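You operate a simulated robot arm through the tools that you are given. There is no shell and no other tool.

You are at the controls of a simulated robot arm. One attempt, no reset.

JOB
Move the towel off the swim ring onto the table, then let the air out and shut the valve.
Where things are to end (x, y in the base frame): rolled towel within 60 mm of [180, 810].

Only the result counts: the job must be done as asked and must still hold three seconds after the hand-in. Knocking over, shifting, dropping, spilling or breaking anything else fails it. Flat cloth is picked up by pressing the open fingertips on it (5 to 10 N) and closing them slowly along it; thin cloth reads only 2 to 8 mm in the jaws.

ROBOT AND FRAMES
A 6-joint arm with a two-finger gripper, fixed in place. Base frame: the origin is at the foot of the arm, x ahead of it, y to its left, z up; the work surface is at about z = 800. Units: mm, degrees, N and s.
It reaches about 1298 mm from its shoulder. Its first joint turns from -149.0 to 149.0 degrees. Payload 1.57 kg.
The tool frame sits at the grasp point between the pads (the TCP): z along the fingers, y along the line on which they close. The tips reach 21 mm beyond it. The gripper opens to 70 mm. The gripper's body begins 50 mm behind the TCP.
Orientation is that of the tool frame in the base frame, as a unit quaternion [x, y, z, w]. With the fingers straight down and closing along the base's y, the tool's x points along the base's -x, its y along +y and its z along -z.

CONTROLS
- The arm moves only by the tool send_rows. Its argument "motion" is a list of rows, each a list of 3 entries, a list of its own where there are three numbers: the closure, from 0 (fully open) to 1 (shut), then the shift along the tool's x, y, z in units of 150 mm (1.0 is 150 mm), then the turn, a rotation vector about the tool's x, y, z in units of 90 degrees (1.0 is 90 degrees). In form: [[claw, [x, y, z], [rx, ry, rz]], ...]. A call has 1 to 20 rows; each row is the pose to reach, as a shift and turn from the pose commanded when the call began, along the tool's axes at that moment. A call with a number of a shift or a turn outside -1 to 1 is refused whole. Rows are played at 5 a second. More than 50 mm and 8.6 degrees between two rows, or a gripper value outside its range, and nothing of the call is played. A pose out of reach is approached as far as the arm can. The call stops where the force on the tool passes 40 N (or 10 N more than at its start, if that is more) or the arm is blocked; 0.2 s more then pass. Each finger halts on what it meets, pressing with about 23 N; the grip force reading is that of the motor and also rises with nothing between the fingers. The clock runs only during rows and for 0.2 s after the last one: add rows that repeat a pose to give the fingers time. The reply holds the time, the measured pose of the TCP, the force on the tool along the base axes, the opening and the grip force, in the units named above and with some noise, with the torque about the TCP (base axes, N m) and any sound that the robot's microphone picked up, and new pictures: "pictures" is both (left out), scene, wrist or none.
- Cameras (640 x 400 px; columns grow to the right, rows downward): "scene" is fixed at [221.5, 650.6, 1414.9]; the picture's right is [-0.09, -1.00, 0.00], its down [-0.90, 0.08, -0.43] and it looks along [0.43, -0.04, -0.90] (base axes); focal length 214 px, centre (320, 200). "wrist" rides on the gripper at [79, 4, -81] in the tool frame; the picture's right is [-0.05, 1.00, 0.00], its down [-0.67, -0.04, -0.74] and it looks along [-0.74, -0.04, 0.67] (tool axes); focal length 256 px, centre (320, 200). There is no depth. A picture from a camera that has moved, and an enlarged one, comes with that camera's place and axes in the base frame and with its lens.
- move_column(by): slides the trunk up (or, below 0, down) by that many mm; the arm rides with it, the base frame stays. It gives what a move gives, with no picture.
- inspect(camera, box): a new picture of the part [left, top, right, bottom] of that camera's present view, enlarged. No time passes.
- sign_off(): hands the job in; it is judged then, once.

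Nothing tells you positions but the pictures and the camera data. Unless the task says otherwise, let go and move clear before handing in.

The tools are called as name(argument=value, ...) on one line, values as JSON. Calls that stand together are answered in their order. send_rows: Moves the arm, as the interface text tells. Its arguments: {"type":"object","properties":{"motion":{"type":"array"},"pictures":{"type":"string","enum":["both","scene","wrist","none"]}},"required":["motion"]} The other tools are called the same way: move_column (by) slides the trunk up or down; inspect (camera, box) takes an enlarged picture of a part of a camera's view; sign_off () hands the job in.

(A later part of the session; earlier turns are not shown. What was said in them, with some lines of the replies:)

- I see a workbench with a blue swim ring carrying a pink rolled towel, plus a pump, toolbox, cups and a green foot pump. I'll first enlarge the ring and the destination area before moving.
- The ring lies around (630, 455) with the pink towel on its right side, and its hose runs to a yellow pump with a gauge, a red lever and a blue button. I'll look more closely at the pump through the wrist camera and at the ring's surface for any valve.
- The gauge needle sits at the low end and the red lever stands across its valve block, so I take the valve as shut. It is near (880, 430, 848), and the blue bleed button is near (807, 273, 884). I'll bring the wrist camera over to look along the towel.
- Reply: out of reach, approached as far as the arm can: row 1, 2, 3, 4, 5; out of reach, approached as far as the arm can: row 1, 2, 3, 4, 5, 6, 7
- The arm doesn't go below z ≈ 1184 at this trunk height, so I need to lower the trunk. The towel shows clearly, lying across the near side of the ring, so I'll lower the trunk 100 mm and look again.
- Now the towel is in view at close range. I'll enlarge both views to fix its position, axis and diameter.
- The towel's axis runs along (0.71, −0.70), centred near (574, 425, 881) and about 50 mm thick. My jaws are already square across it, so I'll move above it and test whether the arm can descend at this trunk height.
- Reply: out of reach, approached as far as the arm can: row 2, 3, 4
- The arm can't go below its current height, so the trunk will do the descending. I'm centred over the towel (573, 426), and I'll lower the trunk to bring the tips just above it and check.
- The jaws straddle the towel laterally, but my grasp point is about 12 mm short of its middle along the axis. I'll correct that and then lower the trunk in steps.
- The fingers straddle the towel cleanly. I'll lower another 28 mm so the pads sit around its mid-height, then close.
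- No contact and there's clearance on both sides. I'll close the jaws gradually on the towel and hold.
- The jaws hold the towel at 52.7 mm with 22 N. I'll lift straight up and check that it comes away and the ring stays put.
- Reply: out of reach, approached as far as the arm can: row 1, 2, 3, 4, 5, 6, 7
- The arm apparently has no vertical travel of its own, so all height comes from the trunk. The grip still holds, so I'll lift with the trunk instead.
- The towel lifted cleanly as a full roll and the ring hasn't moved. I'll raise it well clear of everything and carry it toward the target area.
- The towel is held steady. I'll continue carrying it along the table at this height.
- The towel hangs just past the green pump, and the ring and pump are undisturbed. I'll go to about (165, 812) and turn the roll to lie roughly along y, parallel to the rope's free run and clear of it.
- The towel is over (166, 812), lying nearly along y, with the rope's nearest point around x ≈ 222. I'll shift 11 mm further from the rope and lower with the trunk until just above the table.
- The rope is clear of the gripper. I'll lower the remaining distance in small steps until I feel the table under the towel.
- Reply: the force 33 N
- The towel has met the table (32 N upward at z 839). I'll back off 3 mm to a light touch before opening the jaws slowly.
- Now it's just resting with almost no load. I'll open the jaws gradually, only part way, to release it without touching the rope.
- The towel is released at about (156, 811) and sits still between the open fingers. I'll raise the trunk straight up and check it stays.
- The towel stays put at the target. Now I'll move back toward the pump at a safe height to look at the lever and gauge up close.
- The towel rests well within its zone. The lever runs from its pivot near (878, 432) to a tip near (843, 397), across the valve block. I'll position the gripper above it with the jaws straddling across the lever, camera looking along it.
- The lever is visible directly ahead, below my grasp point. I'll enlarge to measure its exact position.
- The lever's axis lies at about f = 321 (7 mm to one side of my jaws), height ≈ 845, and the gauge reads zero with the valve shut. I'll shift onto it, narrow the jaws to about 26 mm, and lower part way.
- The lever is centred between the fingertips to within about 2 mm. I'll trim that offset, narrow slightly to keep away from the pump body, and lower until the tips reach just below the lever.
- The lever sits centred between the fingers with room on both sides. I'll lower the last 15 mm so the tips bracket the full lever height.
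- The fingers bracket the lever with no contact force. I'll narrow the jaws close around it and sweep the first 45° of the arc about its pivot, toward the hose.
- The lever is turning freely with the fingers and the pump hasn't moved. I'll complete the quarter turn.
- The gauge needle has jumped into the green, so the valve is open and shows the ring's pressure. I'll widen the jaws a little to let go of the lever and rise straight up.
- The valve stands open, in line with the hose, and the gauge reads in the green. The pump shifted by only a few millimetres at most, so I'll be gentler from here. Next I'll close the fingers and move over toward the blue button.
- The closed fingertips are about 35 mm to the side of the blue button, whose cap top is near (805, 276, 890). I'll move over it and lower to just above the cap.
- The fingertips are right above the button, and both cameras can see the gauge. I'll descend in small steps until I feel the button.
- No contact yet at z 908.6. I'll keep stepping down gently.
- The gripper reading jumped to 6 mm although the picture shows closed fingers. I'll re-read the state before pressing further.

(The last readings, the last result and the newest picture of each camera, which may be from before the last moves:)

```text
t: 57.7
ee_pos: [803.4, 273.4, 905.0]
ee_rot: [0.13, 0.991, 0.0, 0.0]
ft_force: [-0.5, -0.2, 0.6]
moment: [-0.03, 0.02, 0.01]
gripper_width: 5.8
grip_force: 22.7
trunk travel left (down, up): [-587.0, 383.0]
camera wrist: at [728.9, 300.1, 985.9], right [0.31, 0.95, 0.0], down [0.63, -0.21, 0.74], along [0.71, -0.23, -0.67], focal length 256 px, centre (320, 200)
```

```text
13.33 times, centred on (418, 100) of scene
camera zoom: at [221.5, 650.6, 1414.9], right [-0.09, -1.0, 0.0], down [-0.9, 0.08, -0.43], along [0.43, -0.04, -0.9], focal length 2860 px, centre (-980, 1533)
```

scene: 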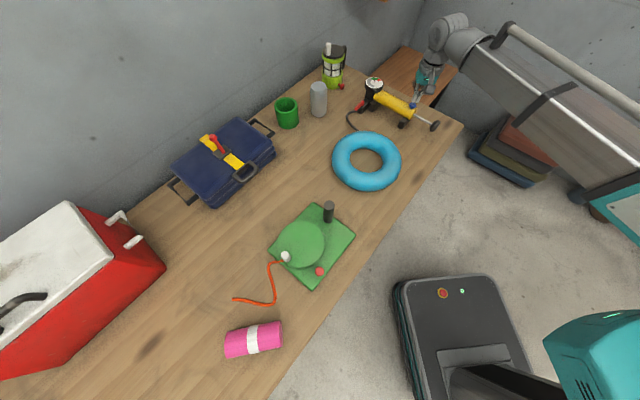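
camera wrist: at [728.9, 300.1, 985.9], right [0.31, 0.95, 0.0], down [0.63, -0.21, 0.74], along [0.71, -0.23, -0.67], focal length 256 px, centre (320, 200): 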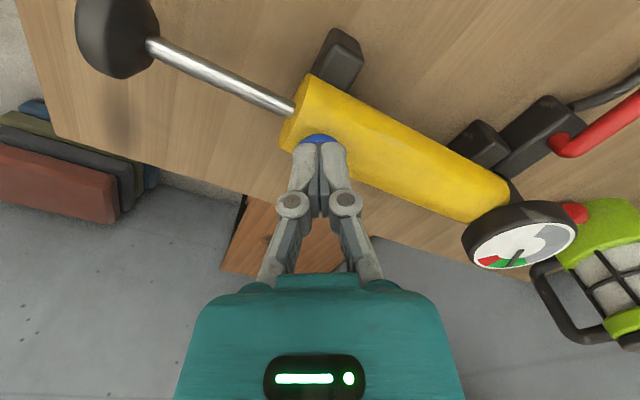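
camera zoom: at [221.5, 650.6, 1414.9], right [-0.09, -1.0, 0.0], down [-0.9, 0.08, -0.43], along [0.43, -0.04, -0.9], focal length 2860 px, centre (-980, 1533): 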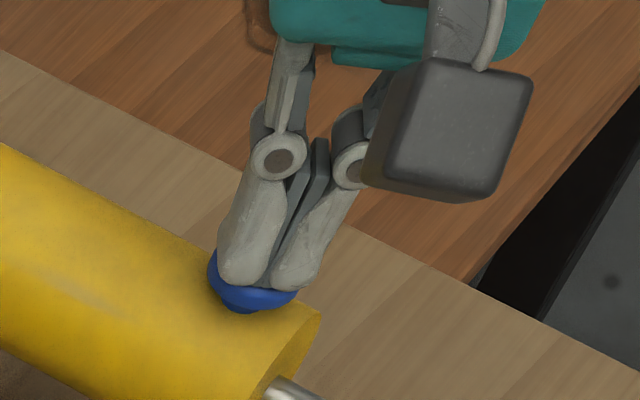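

The tips rest on the cap but something is wedging them slightly. I'll relax the squeeze to a small gap so that I press only downward, then continue pressing in 2 mm steps.

send_rows(motion=[[0.92, [0, 0, 0], [0, 0, 0]], [0.88, [0, 0, 0], [0, 0, 0]], [0.88, [0, 0, 0], [0, 0, 0]]], pictures="none")

move_column(by=-2)

inspect(camera="scene", box=[340, 70, 445, 135])

```text
t: 58.5
ee_pos: [802.8, 274.6, 905.0]
ee_rot: [0.131, 0.991, 0.0, 0.0]
ft_force: [-0.6, 0.5, 1.5]
moment: [0.02, -0.01, -0.03]
gripper_width: 8.1
grip_force: 0.0
trunk travel left (down, up): [-587.0, 383.0]
```

```text
t: 59.0
ee_pos: [803.6, 274.0, 905.2]
ee_rot: [0.131, 0.991, 0.0, 0.0]
ft_force: [-0.3, 0.1, 1.2]
moment: [-0.03, -0.03, -0.02]
gripper_width: 8.1
grip_force: 0.0
trunk travel left (down, up): [-585.0, 385.0]
heard: click
```

```text
6.10 times, centred on (392, 102) of scene
camera zoom: at [221.5, 650.6, 1414.9], right [-0.09, -1.0, 0.0], down [-0.9, 0.08, -0.43], along [0.43, -0.04, -0.9], focal length 1307 px, centre (-122, 794)
```

zoom: 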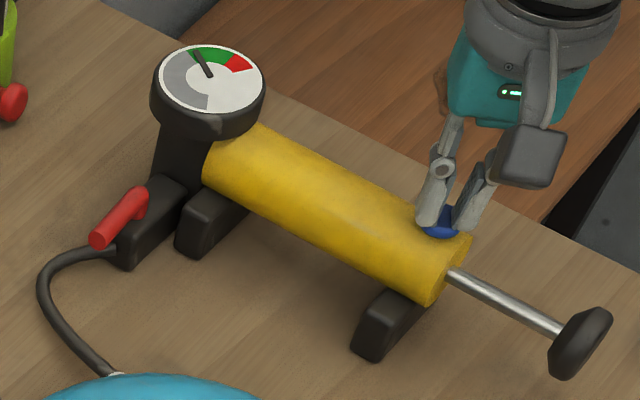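

A click was heard and the needle has started to fall, so the button is bleeding the air. I'll hold it pressed and watch the gauge.

send_rows(motion=[[0.88, [0, 0, 0], [0, 0, 0]], [0.88, [0, 0, 0], [0, 0, 0]], [0.88, [0, 0, 0], [0, 0, 0]], [0.88, [0, 0, 0], [0, 0, 0]], [0.88, [0, 0, 0], [0, 0, 0]], [0.88, [0, 0, 0], [0, 0, 0]], [0.88, [0, 0, 0], [0, 0, 0]], [0.88, [0, 0, 0], [0, 0, 0]], [0.88, [0, 0, 0], [0, 0, 0]], [0.88, [0, 0, 0], [0, 0, 0]]])

inspect(camera="scene", box=[340, 70, 445, 135])

```text
t: 61.2
ee_pos: [802.9, 275.7, 903.0]
ee_rot: [0.131, 0.991, -0.001, 0.001]
ft_force: [0.1, 0.5, 2.3]
moment: [-0.02, -0.02, 0.01]
gripper_width: 8.1
grip_force: 0.0
trunk travel left (down, up): [-585.0, 385.0]
camera wrist: at [728.8, 300.1, 984.0], right [0.31, 0.95, 0.0], down [0.63, -0.21, 0.74], along [0.71, -0.23, -0.67], focal length 256 px, centre (320, 200)
```

scene: 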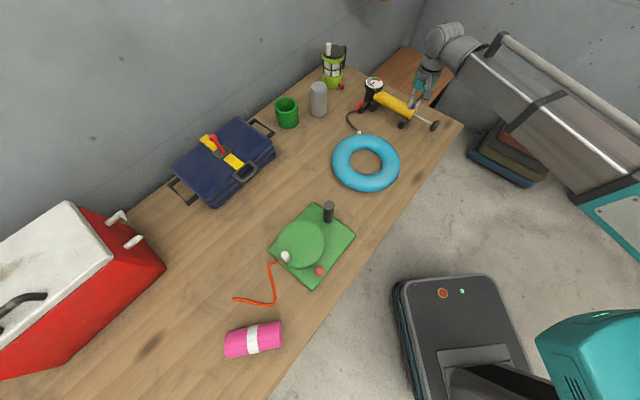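
wrist: 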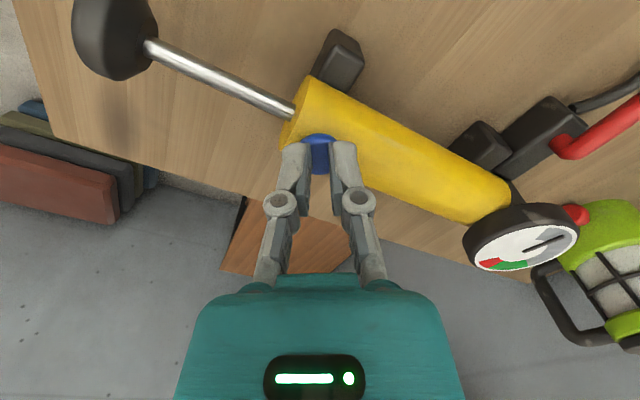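

```text
6.10 times, centred on (392, 102) of scene
camera zoom: at [221.5, 650.6, 1414.9], right [-0.09, -1.0, 0.0], down [-0.9, 0.08, -0.43], along [0.43, -0.04, -0.9], focal length 1307 px, centre (-122, 794)
```

zoom: 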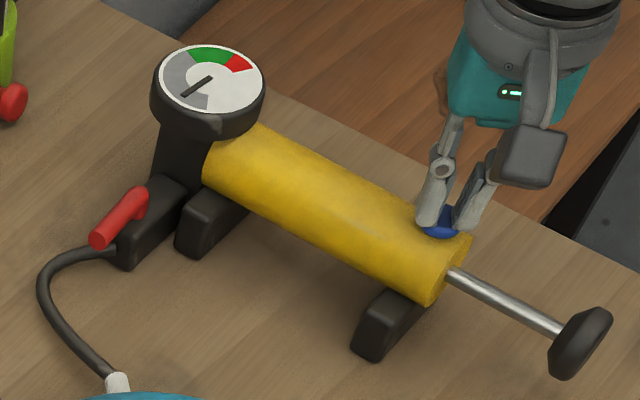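

The needle is dropping steadily through the grey and the ring is visibly shrinking. I'll keep holding until it reaches the zero end.

send_rows(motion=[[0.88, [0, 0, 0], [0, 0, 0]], [0.88, [0, 0, 0], [0, 0, 0]], [0.88, [0, 0, 0], [0, 0, 0]], [0.88, [0, 0, 0], [0, 0, 0]], [0.88, [0, 0, 0], [0, 0, 0]], [0.88, [0, 0, 0], [0, 0, 0]], [0.88, [0, 0, 0], [0, 0, 0]], [0.88, [0, 0, 0], [0, 0, 0]], [0.88, [0, 0, 0], [0, 0, 0]], [0.88, [0, 0, 0], [0, 0, 0]], [0.88, [0, 0, 0], [0, 0, 0]], [0.88, [0, 0, 0], [0, 0, 0]], [0.88, [0, 0, 0], [0, 0, 0]], [0.88, [0, 0, 0], [0, 0, 0]], [0.88, [0, 0, 0], [0, 0, 0]]])

inspect(camera="scene", box=[340, 70, 445, 135])

inspect(camera="scene", box=[310, 110, 430, 210])

```text
t: 64.4
ee_pos: [803.3, 273.7, 903.5]
ee_rot: [0.13, 0.991, 0.0, 0.0]
ft_force: [0.0, 0.3, 1.7]
moment: [-0.02, 0.01, 0.0]
gripper_width: 8.2
grip_force: 0.0
trunk travel left (down, up): [-585.0, 385.0]
camera wrist: at [728.8, 300.1, 984.0], right [0.31, 0.95, 0.0], down [0.63, -0.21, 0.74], along [0.71, -0.23, -0.67], focal length 256 px, centre (320, 200)
```

scene: 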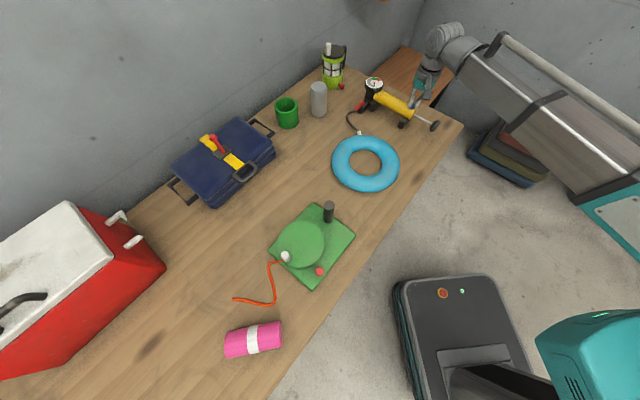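
wrist: 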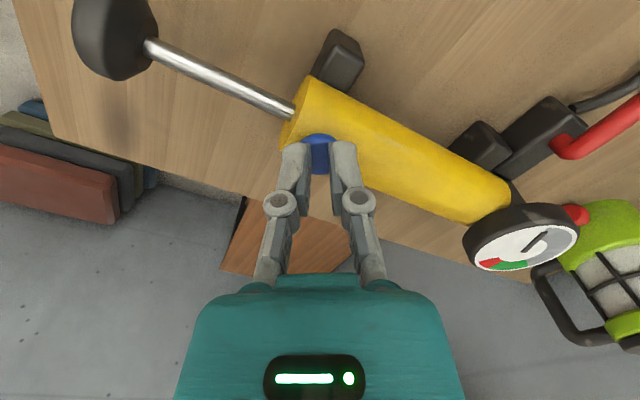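

```text
6.10 times, centred on (392, 102) of scene
camera zoom: at [221.5, 650.6, 1414.9], right [-0.09, -1.0, 0.0], down [-0.9, 0.08, -0.43], along [0.43, -0.04, -0.9], focal length 1307 px, centre (-122, 794)
```

zoom: 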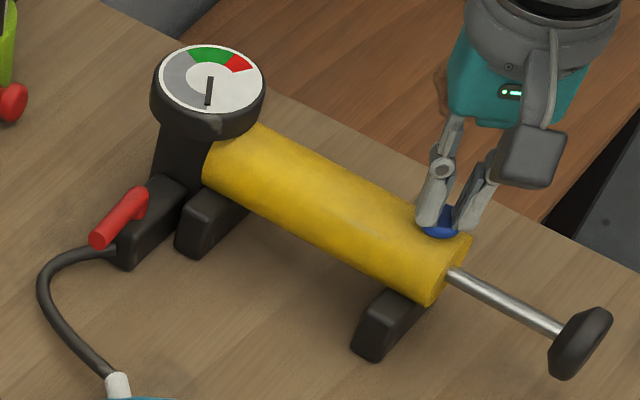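

```text
4.00 times, centred on (370, 160) of scene
camera zoom: at [221.5, 650.6, 1414.9], right [-0.09, -1.0, 0.0], down [-0.9, 0.08, -0.43], along [0.43, -0.04, -0.9], focal length 858 px, centre (120, 360)
```

zoom: 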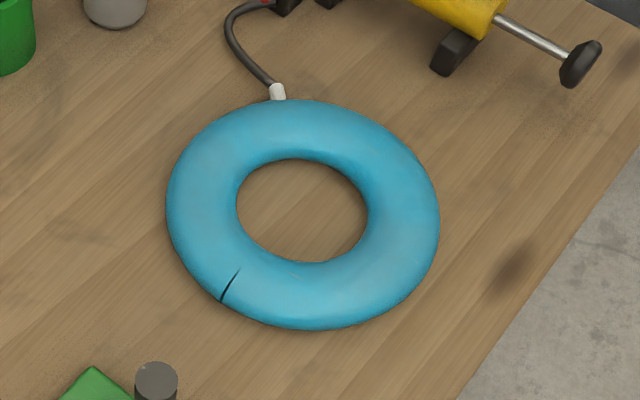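

The needle is almost at zero and the ring has gone flat. I'll hold a few seconds more to make sure it empties fully.

send_rows(motion=[[0.88, [0, 0, 0], [0, 0, 0]], [0.88, [0, 0, 0], [0, 0, 0]], [0.88, [0, 0, 0], [0, 0, 0]], [0.88, [0, 0, 0], [0, 0, 0]], [0.88, [0, 0, 0], [0, 0, 0]], [0.88, [0, 0, 0], [0, 0, 0]], [0.88, [0, 0, 0], [0, 0, 0]], [0.88, [0, 0, 0], [0, 0, 0]], [0.88, [0, 0, 0], [0, 0, 0]], [0.88, [0, 0, 0], [0, 0, 0]], [0.88, [0, 0, 0], [0, 0, 0]], [0.88, [0, 0, 0], [0, 0, 0]], [0.88, [0, 0, 0], [0, 0, 0]], [0.88, [0, 0, 0], [0, 0, 0]], [0.88, [0, 0, 0], [0, 0, 0]], [0.88, [0, 0, 0], [0, 0, 0]], [0.88, [0, 0, 0], [0, 0, 0]], [0.88, [0, 0, 0], [0, 0, 0]], [0.88, [0, 0, 0], [0, 0, 0]], [0.88, [0, 0, 0], [0, 0, 0]]], pictures="none")

send_rows(motion=[[0.88, [0, 0, 0], [0, 0, 0]], [0.88, [0, 0, 0], [0, 0, 0]], [0.88, [0, 0, 0], [0, 0, 0]], [0.88, [0, 0, 0], [0, 0, 0]], [0.88, [0, 0, 0], [0, 0, 0]], [0.88, [0, 0, 0], [0, 0, 0]], [0.88, [0, 0, 0], [0, 0, 0]], [0.88, [0, 0, 0], [0, 0, 0]], [0.88, [0, 0, 0], [0, 0, 0]], [0.88, [0, 0, 0], [0, 0, 0]], [0.88, [0, 0, 0], [0, 0, 0]], [0.88, [0, 0, 0], [0, 0, 0]], [0.88, [0, 0, 0], [0, 0, 0]], [0.88, [0, 0, 0], [0, 0, 0]], [0.88, [0, 0, 0], [0, 0, 0]], [0.88, [0, 0, 0], [0, 0, 0]], [0.88, [0, 0, 0], [0, 0, 0]], [0.88, [0, 0, 0], [0, 0, 0]], [0.88, [0, 0, 0], [0, 0, 0]], [0.88, [0, 0, 0], [0, 0, 0]]], pictures="none")

inspect(camera="scene", box=[355, 70, 400, 100])

inspect(camera="scene", box=[310, 110, 430, 210])

inspect(camera="wrist", box=[460, 190, 590, 280])

```text
t: 68.6
ee_pos: [802.2, 274.0, 903.4]
ee_rot: [0.13, 0.991, 0.0, 0.0]
ft_force: [0.1, -0.6, 2.4]
moment: [0.04, -0.01, -0.02]
gripper_width: 8.2
grip_force: 0.0
trunk travel left (down, up): [-585.0, 385.0]
```

```text
t: 72.8
ee_pos: [803.6, 273.9, 903.0]
ee_rot: [0.131, 0.991, 0.0, 0.0]
ft_force: [-0.8, -0.2, 1.4]
moment: [0.01, 0.01, -0.01]
gripper_width: 8.2
grip_force: 0.1
trunk travel left (down, up): [-585.0, 385.0]
```

```text
13.33 times, centred on (378, 85) of scene
camera zoom: at [221.5, 650.6, 1414.9], right [-0.09, -1.0, 0.0], down [-0.9, 0.08, -0.43], along [0.43, -0.04, -0.9], focal length 2860 px, centre (-447, 1733)
```

zoom: 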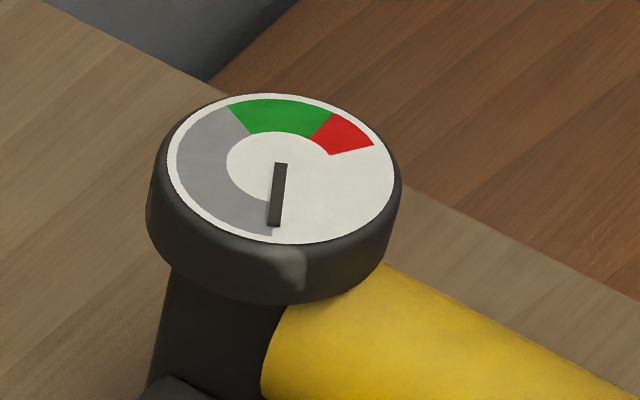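

```text
4.00 times, centred on (370, 160) of scene
camera zoom: at [221.5, 650.6, 1414.9], right [-0.09, -1.0, 0.0], down [-0.9, 0.08, -0.43], along [0.43, -0.04, -0.9], focal length 858 px, centre (120, 360)
```

zoom: 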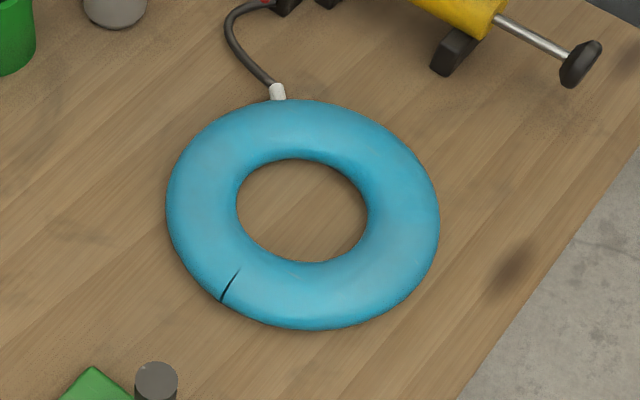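

```text
4.44 times, centred on (525, 235) of wrist
camera zoom: at [728.8, 300.1, 984.0], right [0.31, 0.95, 0.0], down [0.63, -0.21, 0.74], along [0.71, -0.23, -0.67], focal length 1138 px, centre (-591, 44)
```

zoom: 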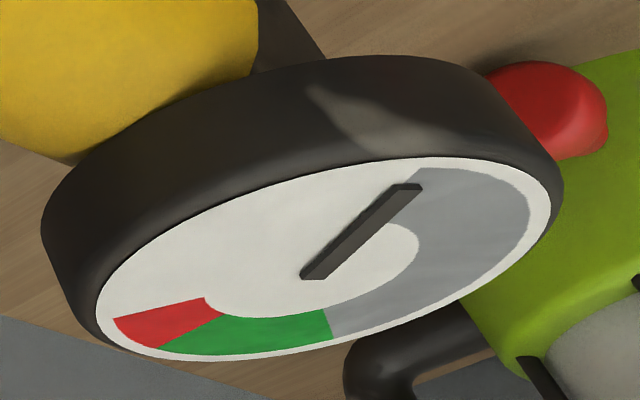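

The gauge is fully at zero and the ring is deflated. I'll release the button by rising straight up and check that the pump isn't dragged.

move_column(by=6)

move_column(by=70)

inspect(camera="scene", box=[340, 70, 445, 135])

```text
t: 73.3
ee_pos: [802.1, 273.0, 909.0]
ee_rot: [0.131, 0.991, -0.001, -0.001]
ft_force: [0.2, 0.1, 0.2]
moment: [0.0, -0.02, 0.01]
gripper_width: 8.4
grip_force: 0.1
trunk travel left (down, up): [-591.0, 379.0]
```

```text
t: 74.4
ee_pos: [804.0, 274.5, 979.1]
ee_rot: [0.131, 0.991, -0.001, 0.001]
ft_force: [0.5, -0.1, -0.2]
moment: [-0.04, 0.01, 0.02]
gripper_width: 8.7
grip_force: 0.1
trunk travel left (down, up): [-661.0, 309.0]
```

```text
6.10 times, centred on (392, 102) of scene
camera zoom: at [221.5, 650.6, 1414.9], right [-0.09, -1.0, 0.0], down [-0.9, 0.08, -0.43], along [0.43, -0.04, -0.9], focal length 1307 px, centre (-122, 794)
```

zoom: 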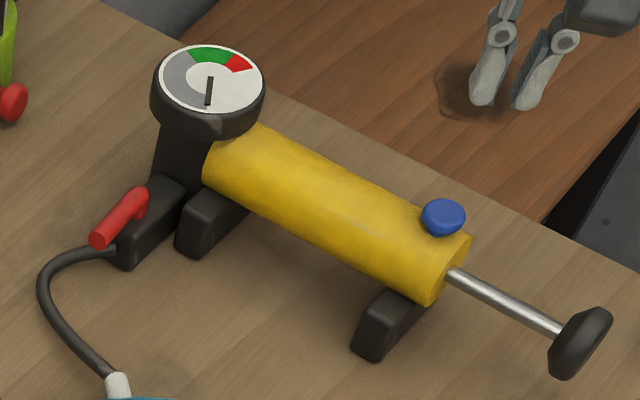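

The button sprang back and the gauge stays at zero with the valve open. I'll return above the lever with the jaws set to straddle it again.

send_rows(motion=[[0.8, [0, 0.2, 0], [0, 0, 0]], [0.7, [0, 0.4, 0], [0, 0, 0]], [0.66, [0, 0.6, 0], [0, 0, 0]], [0.66, [0, 0.6, 0], [0, 0, 0]]], pictures="none")

send_rows(motion=[[0.66, [0, 0.15, 0], [0, 0, 0.07]], [0.66, [0, 0.3, 0], [0, 0, 0.14]], [0.66, [0, 0.45, 0], [0, 0, 0.21]], [0.66, [-0.003, 0.6, 0], [0, 0, 0.28]], [0.66, [-0.003, 0.665, 0], [0, 0, 0.3333]], [0.66, [-0.003, 0.665, 0], [0, 0, 0.3333]]])

inspect(camera="wrist", box=[250, 40, 400, 140])

```text
t: 75.4
ee_pos: [826.8, 365.2, 979.1]
ee_rot: [0.131, 0.991, 0.0, 0.0]
ft_force: [0.0, 0.6, -0.6]
moment: [0.01, -0.03, -0.03]
gripper_width: 23.6
grip_force: 0.1
trunk travel left (down, up): [-661.0, 309.0]
```

```text
t: 76.8
ee_pos: [854.9, 459.6, 979.2]
ee_rot: [0.384, 0.923, 0.0, 0.0]
ft_force: [-0.5, 0.5, 0.0]
moment: [0.0, -0.02, 0.0]
gripper_width: 23.9
grip_force: 0.0
trunk travel left (down, up): [-661.0, 309.0]
camera wrist: at [802.6, 519.6, 1059.9], right [0.74, 0.67, 0.0], down [0.45, -0.5, 0.74], along [0.5, -0.55, -0.67], focal length 256 px, centre (320, 200)
```

scene: 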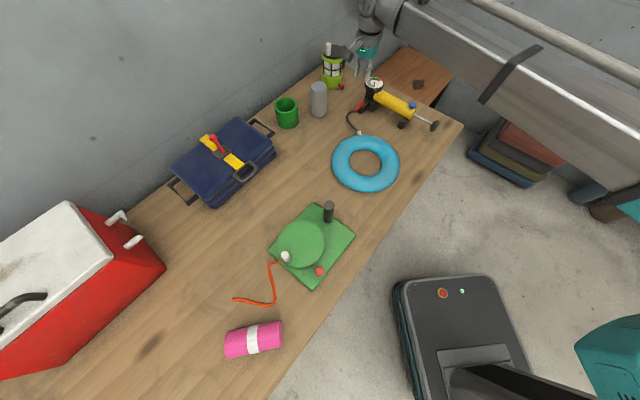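
wrist: 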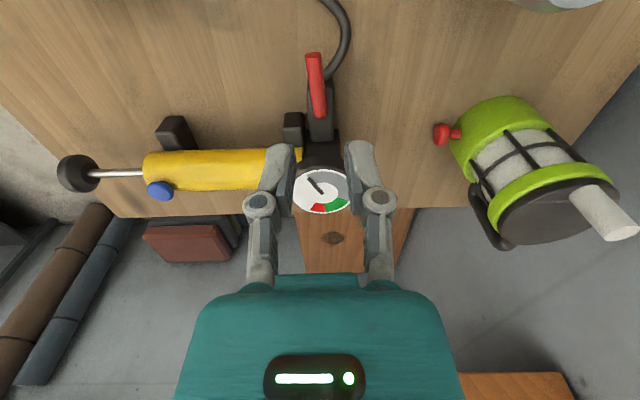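

```text
4.00 times, centred on (325, 90) of wrist
camera zoom: at [802.6, 519.6, 1059.9], right [0.74, 0.67, 0.0], down [0.45, -0.5, 0.74], along [0.5, -0.55, -0.67], focal length 1024 px, centre (300, 640)
```

zoom: 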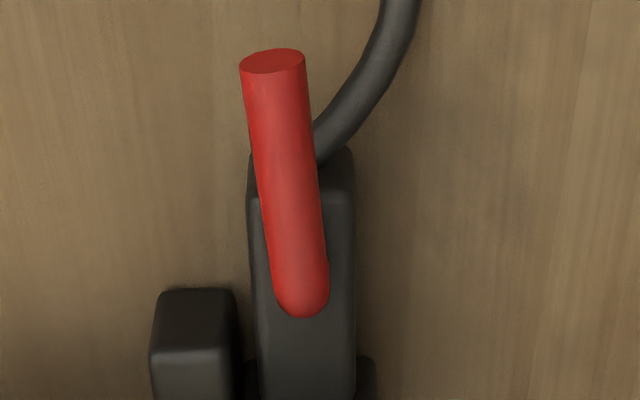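

The lever stands along the hose, about 3° off my jaw orientation and 4 mm to one side. I'll correct for both, then lower in stages.

send_rows(motion=[[0.66, [0, -0.015, 0], [0, 0, -0.02]], [0.66, [0, -0.025, 0], [0, 0, -0.035]], [0.66, [0, -0.025, 0], [0, 0, -0.035]]], pictures="none")

move_column(by=-85)

inspect(camera="wrist", box=[230, 80, 410, 240])

inspect(camera="scene", box=[340, 70, 445, 135])

```text
t: 77.6
ee_pos: [849.5, 456.3, 978.8]
ee_rot: [0.357, 0.934, 0.0, 0.0]
ft_force: [-0.1, -0.8, -0.6]
moment: [0.01, -0.02, -0.01]
gripper_width: 23.6
grip_force: 0.0
trunk travel left (down, up): [-661.0, 309.0]
```

```text
t: 78.8
ee_pos: [850.6, 455.7, 894.5]
ee_rot: [0.357, 0.934, 0.0, 0.0]
ft_force: [0.5, 0.6, 0.2]
moment: [0.01, -0.02, 0.0]
gripper_width: 24.0
grip_force: 0.2
trunk travel left (down, up): [-576.0, 394.0]
```

```text
2.50 times, centred on (320, 160) of wrist
camera zoom: at [795.4, 512.8, 975.0], right [0.71, 0.71, 0.0], down [0.47, -0.47, 0.74], along [0.53, -0.53, -0.67], focal length 640 px, centre (320, 300)
```

zoom: 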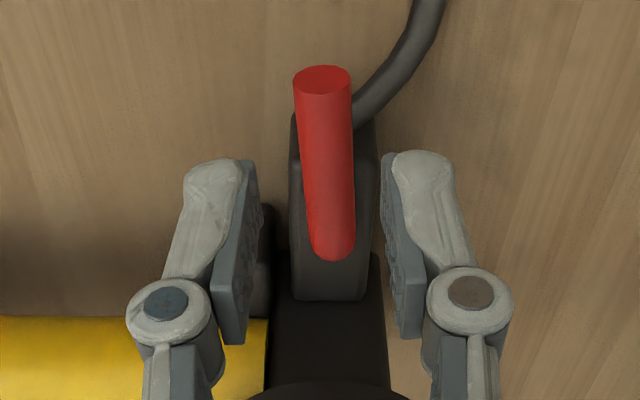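

```text
6.10 times, centred on (392, 102) of scene
camera zoom: at [221.5, 650.6, 1414.9], right [-0.09, -1.0, 0.0], down [-0.9, 0.08, -0.43], along [0.43, -0.04, -0.9], focal length 1307 px, centre (-122, 794)
```

zoom: 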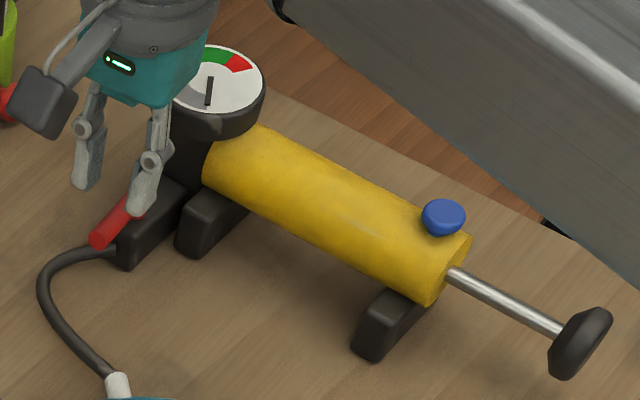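

The jaws are aligned with the lever to within a millimetre and a degree. I'll lower the last 35 mm to bracket it.

move_column(by=-35)

inspect(camera="wrist", box=[230, 80, 410, 260])

```text
t: 79.6
ee_pos: [850.8, 455.5, 858.2]
ee_rot: [0.357, 0.934, 0.0, 0.0]
ft_force: [-0.2, -0.3, -0.6]
moment: [-0.02, 0.01, 0.02]
gripper_width: 23.8
grip_force: 0.1
trunk travel left (down, up): [-541.0, 429.0]
```

```text
2.22 times, centred on (320, 170) of wrist
camera zoom: at [795.3, 512.8, 939.9], right [0.71, 0.71, 0.0], down [0.47, -0.47, 0.74], along [0.53, -0.53, -0.67], focal length 569 px, centre (320, 267)
```

zoom: 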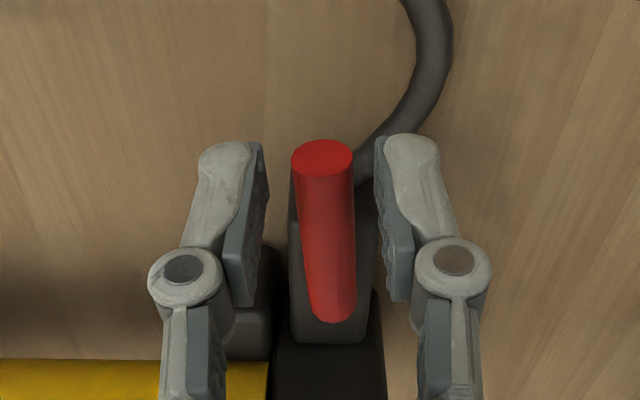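

The lever is well bracketed. I'll narrow the jaws around it and sweep it back about 75° toward the shut position, staying on the same arc.

send_rows(motion=[[0.74, [0, 0, 0], [0, 0, 0]], [0.79, [0, 0, 0], [0, 0, 0]], [0.79, [-0.0024, -0.0365, 0], [0, 0, -0.0833]], [0.79, [-0.0095, -0.0725, 0], [0, 0, -0.1667]], [0.79, [-0.0213, -0.1071, 0], [0, 0, -0.25]], [0.79, [-0.0375, -0.14, 0], [0, 0, -0.3333]], [0.79, [-0.0579, -0.1705, 0], [0, 0, -0.4167]], [0.79, [-0.082, -0.198, 0], [0, 0, -0.5]], [0.79, [-0.1095, -0.2221, 0], [0, 0, -0.5833]], [0.79, [-0.14, -0.2425, 0], [0, 0, -0.6667]], [0.79, [-0.1729, -0.2587, 0], [0, 0, -0.75]], [0.79, [-0.2075, -0.2705, 0], [0, 0, -0.8333]], [0.79, [-0.2075, -0.2705, 0], [0, 0, -0.8333]]])

inspect(camera="wrist", box=[230, 80, 410, 260])

inspect(camera="scene", box=[340, 70, 445, 135])

```text
t: 82.4
ee_pos: [846.8, 404.3, 858.6]
ee_rot: [-0.285, 0.958, 0.0, 0.001]
ft_force: [-0.1, 0.1, -0.4]
moment: [0.0, 0.01, -0.01]
gripper_width: 14.8
grip_force: 0.1
trunk travel left (down, up): [-541.0, 429.0]
camera wrist: at [779.2, 365.3, 939.9], right [-0.5, 0.86, 0.0], down [0.58, 0.34, 0.74], along [0.64, 0.37, -0.67], focal length 256 px, centre (320, 200)
```

scene: 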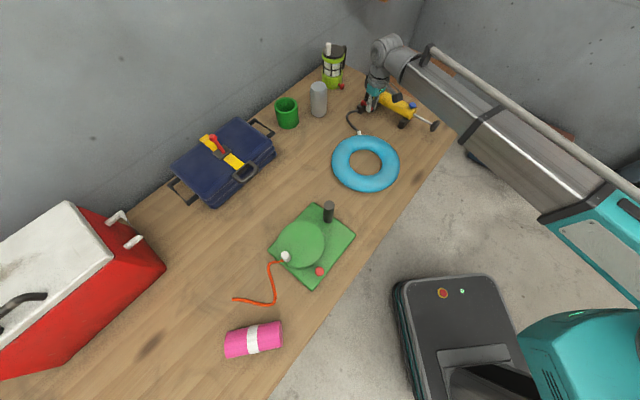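
wrist: 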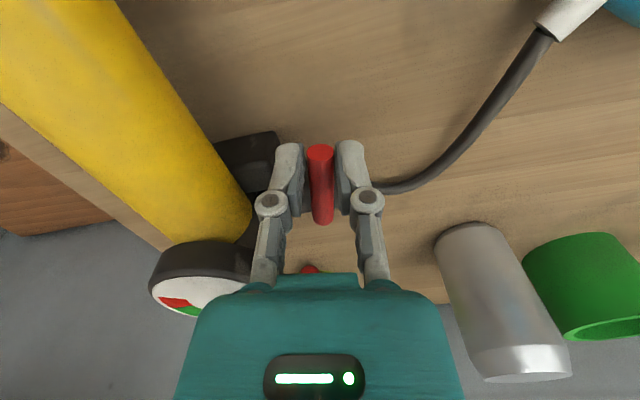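

```text
2.22 times, centred on (320, 170) of wrist
camera zoom: at [779.2, 365.3, 939.9], right [-0.5, 0.86, 0.0], down [0.58, 0.34, 0.74], along [0.64, 0.37, -0.67], focal length 569 px, centre (320, 267)
```

zoom: 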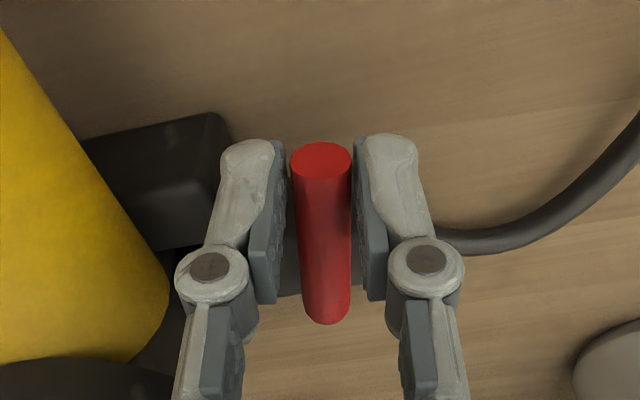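

```text
6.10 times, centred on (392, 102) of scene
camera zoom: at [221.5, 650.6, 1414.9], right [-0.09, -1.0, 0.0], down [-0.9, 0.08, -0.43], along [0.43, -0.04, -0.9], focal length 1307 px, centre (-122, 794)
```

zoom: 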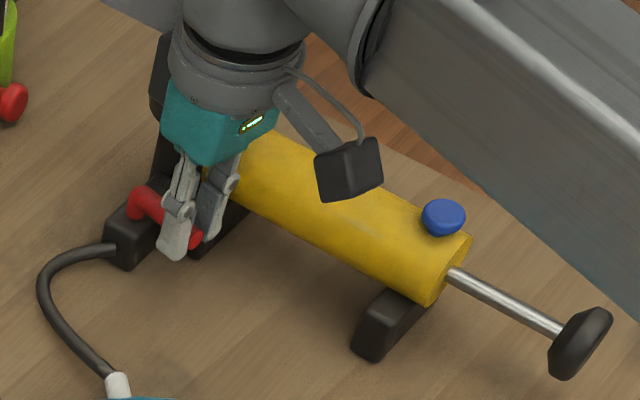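

The lever follows smoothly with no load, about 12° short of its original shut angle. I'll finish the turn in small steps.

send_rows(motion=[[0.79, [-0.0007, -0.0195, 0], [0, 0, -0.0444]], [0.79, [-0.0027, -0.039, 0], [0, 0, -0.0889]], [0.79, [-0.0061, -0.0582, 0], [0, 0, -0.1333]], [0.79, [-0.0061, -0.0582, 0], [0, 0, -0.1333]]])

inspect(camera="wrist", box=[230, 80, 410, 260])

inspect(camera="scene", box=[340, 70, 445, 135])

```text
t: 83.4
ee_pos: [852.2, 397.7, 858.6]
ee_rot: [-0.384, 0.923, 0.0, 0.0]
ft_force: [-0.3, 0.0, 1.0]
moment: [-0.02, 0.02, 0.04]
gripper_width: 14.6
grip_force: 0.1
trunk travel left (down, up): [-541.0, 429.0]
camera wrist: at [794.0, 345.4, 939.9], right [-0.67, 0.74, 0.0], down [0.49, 0.45, 0.74], along [0.55, 0.5, -0.67], focal length 256 px, centre (320, 200)
```

scene: 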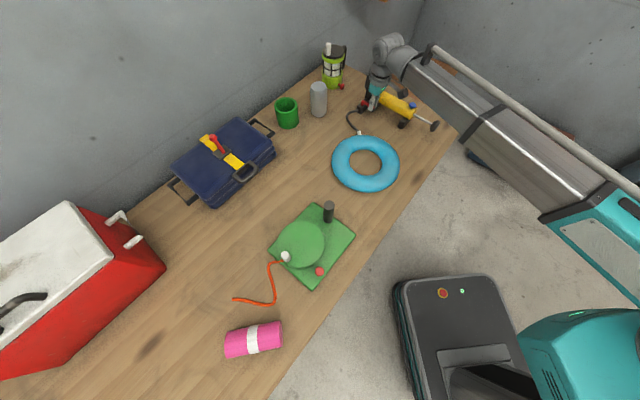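
wrist: 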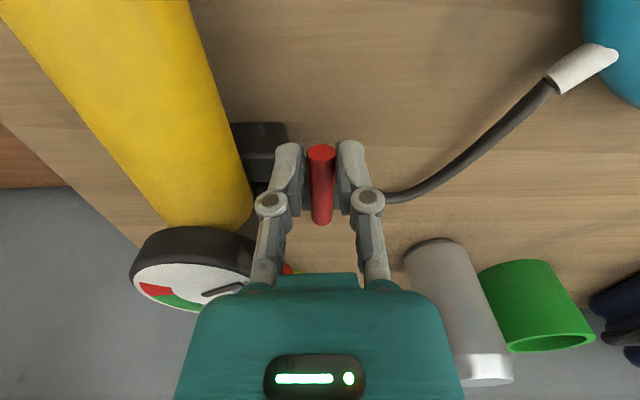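

```text
2.22 times, centred on (320, 170) of wrist
camera zoom: at [794.0, 345.4, 939.9], right [-0.67, 0.74, 0.0], down [0.49, 0.45, 0.74], along [0.55, 0.5, -0.67], focal length 569 px, centre (320, 267)
```

zoom: 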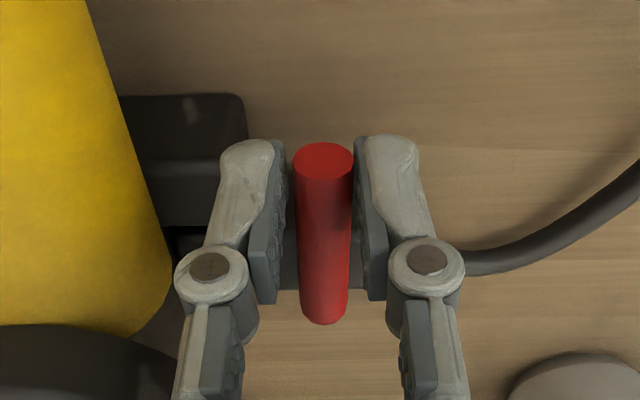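

```text
6.10 times, centred on (392, 102) of scene
camera zoom: at [221.5, 650.6, 1414.9], right [-0.09, -1.0, 0.0], down [-0.9, 0.08, -0.43], along [0.43, -0.04, -0.9], focal length 1307 px, centre (-122, 794)
```

zoom: 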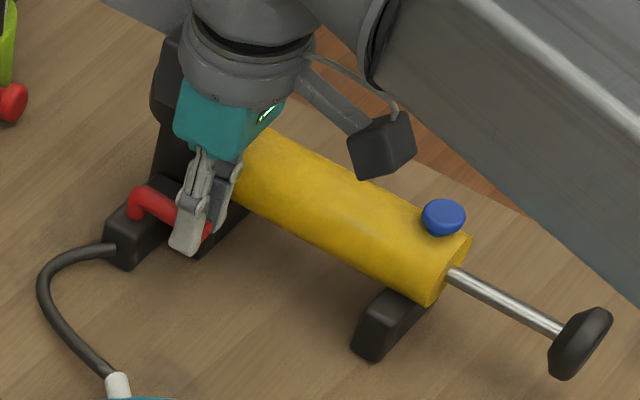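

The lever is about 2–3° shy of the original shut angle because of the play in the jaws. I'll nudge it a further 3°, watching for any force.

send_rows(motion=[[0.79, [0, -0.0073, 0], [0, 0, -0.0167]], [0.79, [-0.0004, -0.0147, 0], [0, 0, -0.0333]], [0.79, [-0.0004, -0.0147, 0], [0, 0, -0.0333]]], pictures="none")

inspect(camera="wrist", box=[230, 80, 410, 260])

inspect(camera="scene", box=[340, 70, 445, 135])

```text
t: 84.2
ee_pos: [854.7, 395.7, 859.6]
ee_rot: [-0.408, 0.913, 0.0, -0.001]
ft_force: [-1.6, 1.3, 1.1]
moment: [0.01, 0.06, -0.02]
gripper_width: 16.2
grip_force: 1.2
trunk travel left (down, up): [-541.0, 429.0]
```

```text
2.22 times, centred on (320, 170) of wrist
camera zoom: at [798.5, 340.8, 940.0], right [-0.71, 0.71, 0.0], down [0.47, 0.47, 0.74], along [0.53, 0.53, -0.67], focal length 569 px, centre (320, 267)
```

zoom: 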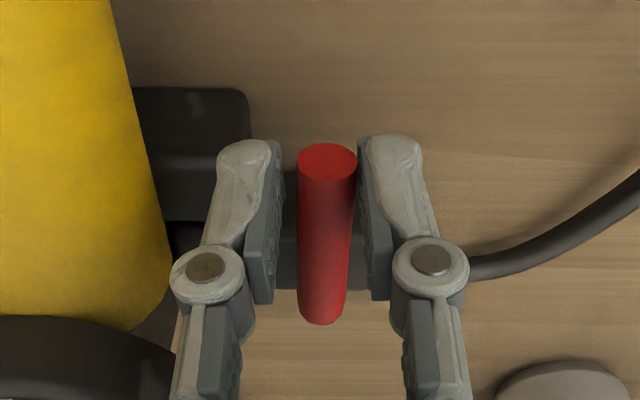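

```text
6.10 times, centred on (392, 102) of scene
camera zoom: at [221.5, 650.6, 1414.9], right [-0.09, -1.0, 0.0], down [-0.9, 0.08, -0.43], along [0.43, -0.04, -0.9], focal length 1307 px, centre (-122, 794)
```

zoom: 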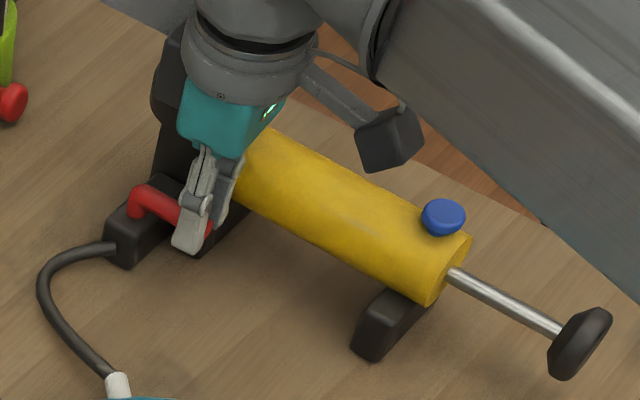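

The jaws met the closed stop with about 2 N of resistance and the pump hasn't moved, so the valve is shut. I'll open the jaws a little, rise clear and verify.

send_rows(motion=[[0.74, [0, 0.007, 0], [0, 0, 0]], [0.68, [0, 0.01, 0], [0, 0, 0.01]], [0.66, [0, 0.012, 0], [0, 0, 0.0333]], [0.66, [0, 0.012, 0], [0, 0, 0.0333]]], pictures="none")

inspect(camera="wrist", box=[230, 80, 410, 260])

```text
t: 85.2
ee_pos: [852.9, 398.0, 858.2]
ee_rot: [-0.384, 0.923, 0.0, 0.0]
ft_force: [0.2, -0.9, -0.6]
moment: [-0.02, -0.01, -0.01]
gripper_width: 24.1
grip_force: 0.0
trunk travel left (down, up): [-541.0, 429.0]
```

```text
2.22 times, centred on (320, 170) of wrist
camera zoom: at [795.3, 345.5, 939.9], right [-0.67, 0.74, 0.0], down [0.5, 0.45, 0.74], along [0.55, 0.5, -0.67], focal length 569 px, centre (320, 267)
```

zoom: 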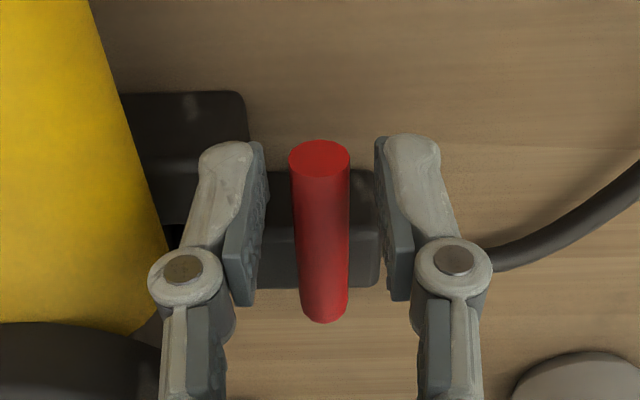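

The lever stands free between the open fingers. Now I'll raise straight up and move well clear.

move_column(by=140)

send_rows(motion=[[0.66, [0.2, 0, 0], [0, 0, 0]], [0.66, [0.4, 0, 0], [0, 0, 0]], [0.66, [0.6, 0, 0], [0, 0, 0]], [0.66, [0.8, 0, 0], [0, 0, 0]], [0.66, [0.95, 0, 0], [0, 0, 0]], [0.66, [0.95, 0, 0], [0, 0, 0]]])

inspect(camera="scene", box=[340, 70, 445, 135])

inspect(camera="scene", box=[310, 110, 430, 210])

inspect(camera="scene", box=[200, 180, 370, 375])

```text
t: 86.9
ee_pos: [853.0, 398.4, 999.2]
ee_rot: [-0.384, 0.924, 0.0, 0.001]
ft_force: [0.1, -1.0, 0.4]
moment: [0.01, 0.02, 0.0]
gripper_width: 24.0
grip_force: 0.1
trunk travel left (down, up): [-681.0, 289.0]
```

```text
t: 88.3
ee_pos: [753.5, 297.9, 1000.5]
ee_rot: [-0.384, 0.923, 0.0, 0.0]
ft_force: [0.5, 0.2, 0.8]
moment: [0.01, 0.02, -0.01]
gripper_width: 23.7
grip_force: 0.1
trunk travel left (down, up): [-681.0, 289.0]
camera wrist: at [695.0, 245.4, 1080.0], right [-0.67, 0.74, 0.0], down [0.49, 0.45, 0.74], along [0.55, 0.5, -0.67], focal length 256 px, centre (320, 200)
```

scene: 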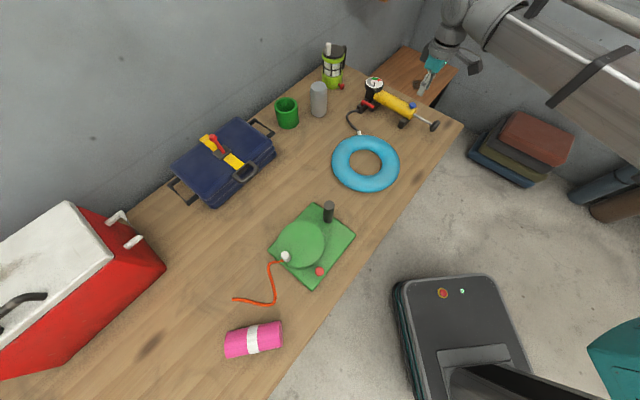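
wrist: 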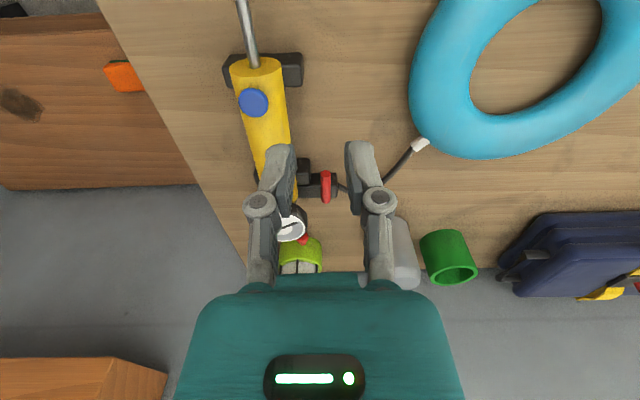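

```text
6.10 times, centred on (392, 102) of scene
camera zoom: at [221.5, 650.6, 1414.9], right [-0.09, -1.0, 0.0], down [-0.9, 0.08, -0.43], along [0.43, -0.04, -0.9], focal length 1307 px, centre (-122, 794)
```

zoom: 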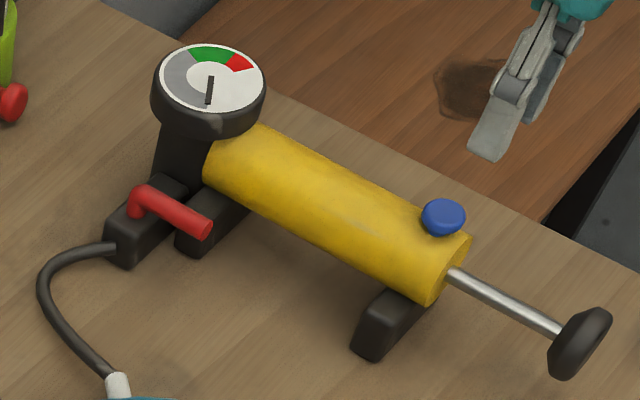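

```text
4.00 times, centred on (370, 160) of scene
camera zoom: at [221.5, 650.6, 1414.9], right [-0.09, -1.0, 0.0], down [-0.9, 0.08, -0.43], along [0.43, -0.04, -0.9], focal length 858 px, centre (120, 360)
```

zoom: 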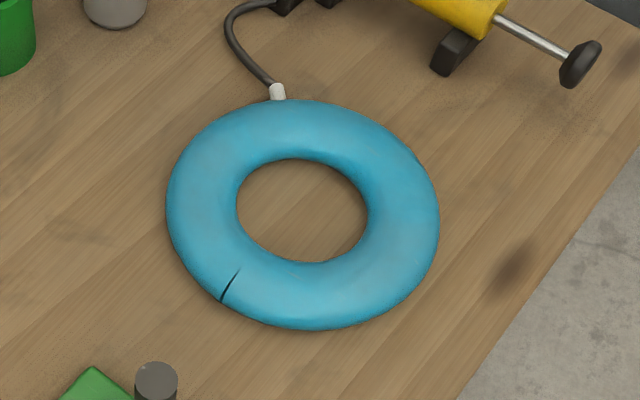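

```text
2.05 times, centred on (285, 278) of scene
camera zoom: at [221.5, 650.6, 1414.9], right [-0.09, -1.0, 0.0], down [-0.9, 0.08, -0.43], along [0.43, -0.04, -0.9], focal length 440 px, centre (392, 41)
```

zoom: 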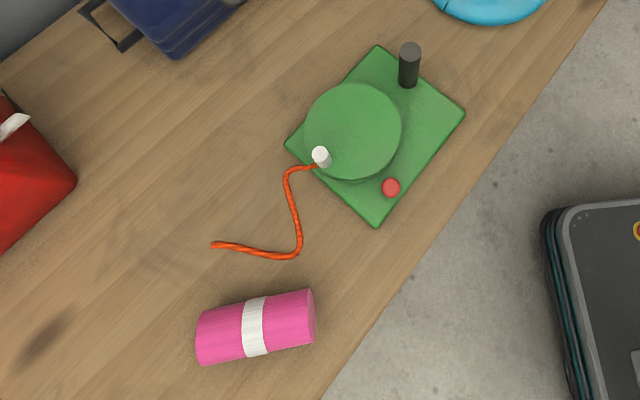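

The job's end state is in place:
- **Towel:** it rests at about (158, 808), inside its zone and clear of the rope.
- **Ring:** it is flat, and the gauge reads zero.
- **Valve:** the red lever is back across its block at the closed stop.

The arm is clear and nothing else has been disturbed except the pump, which moved about 3 mm when I opened the valve. I'm handing in.

sign_off()

```text
The job is handed in.
```

The job is handed in. I haven't seen the verdict.

- **Towel:** it lies on the table at about (158, 808), roughly 20 mm from the target point and clear of the rope.
- **Air:** I opened the red valve lever and held the blue button down for about 14 seconds. The gauge fell to zero and the ring went flat.
- **Valve:** the lever is back across its block, pressed to the closed stop.
- **Other objects:** the pump slid by about 3 mm when the lever reached its open stop. I saw no other object move.

The jaws are released, and the arm is raised and clear of the pump and ring.
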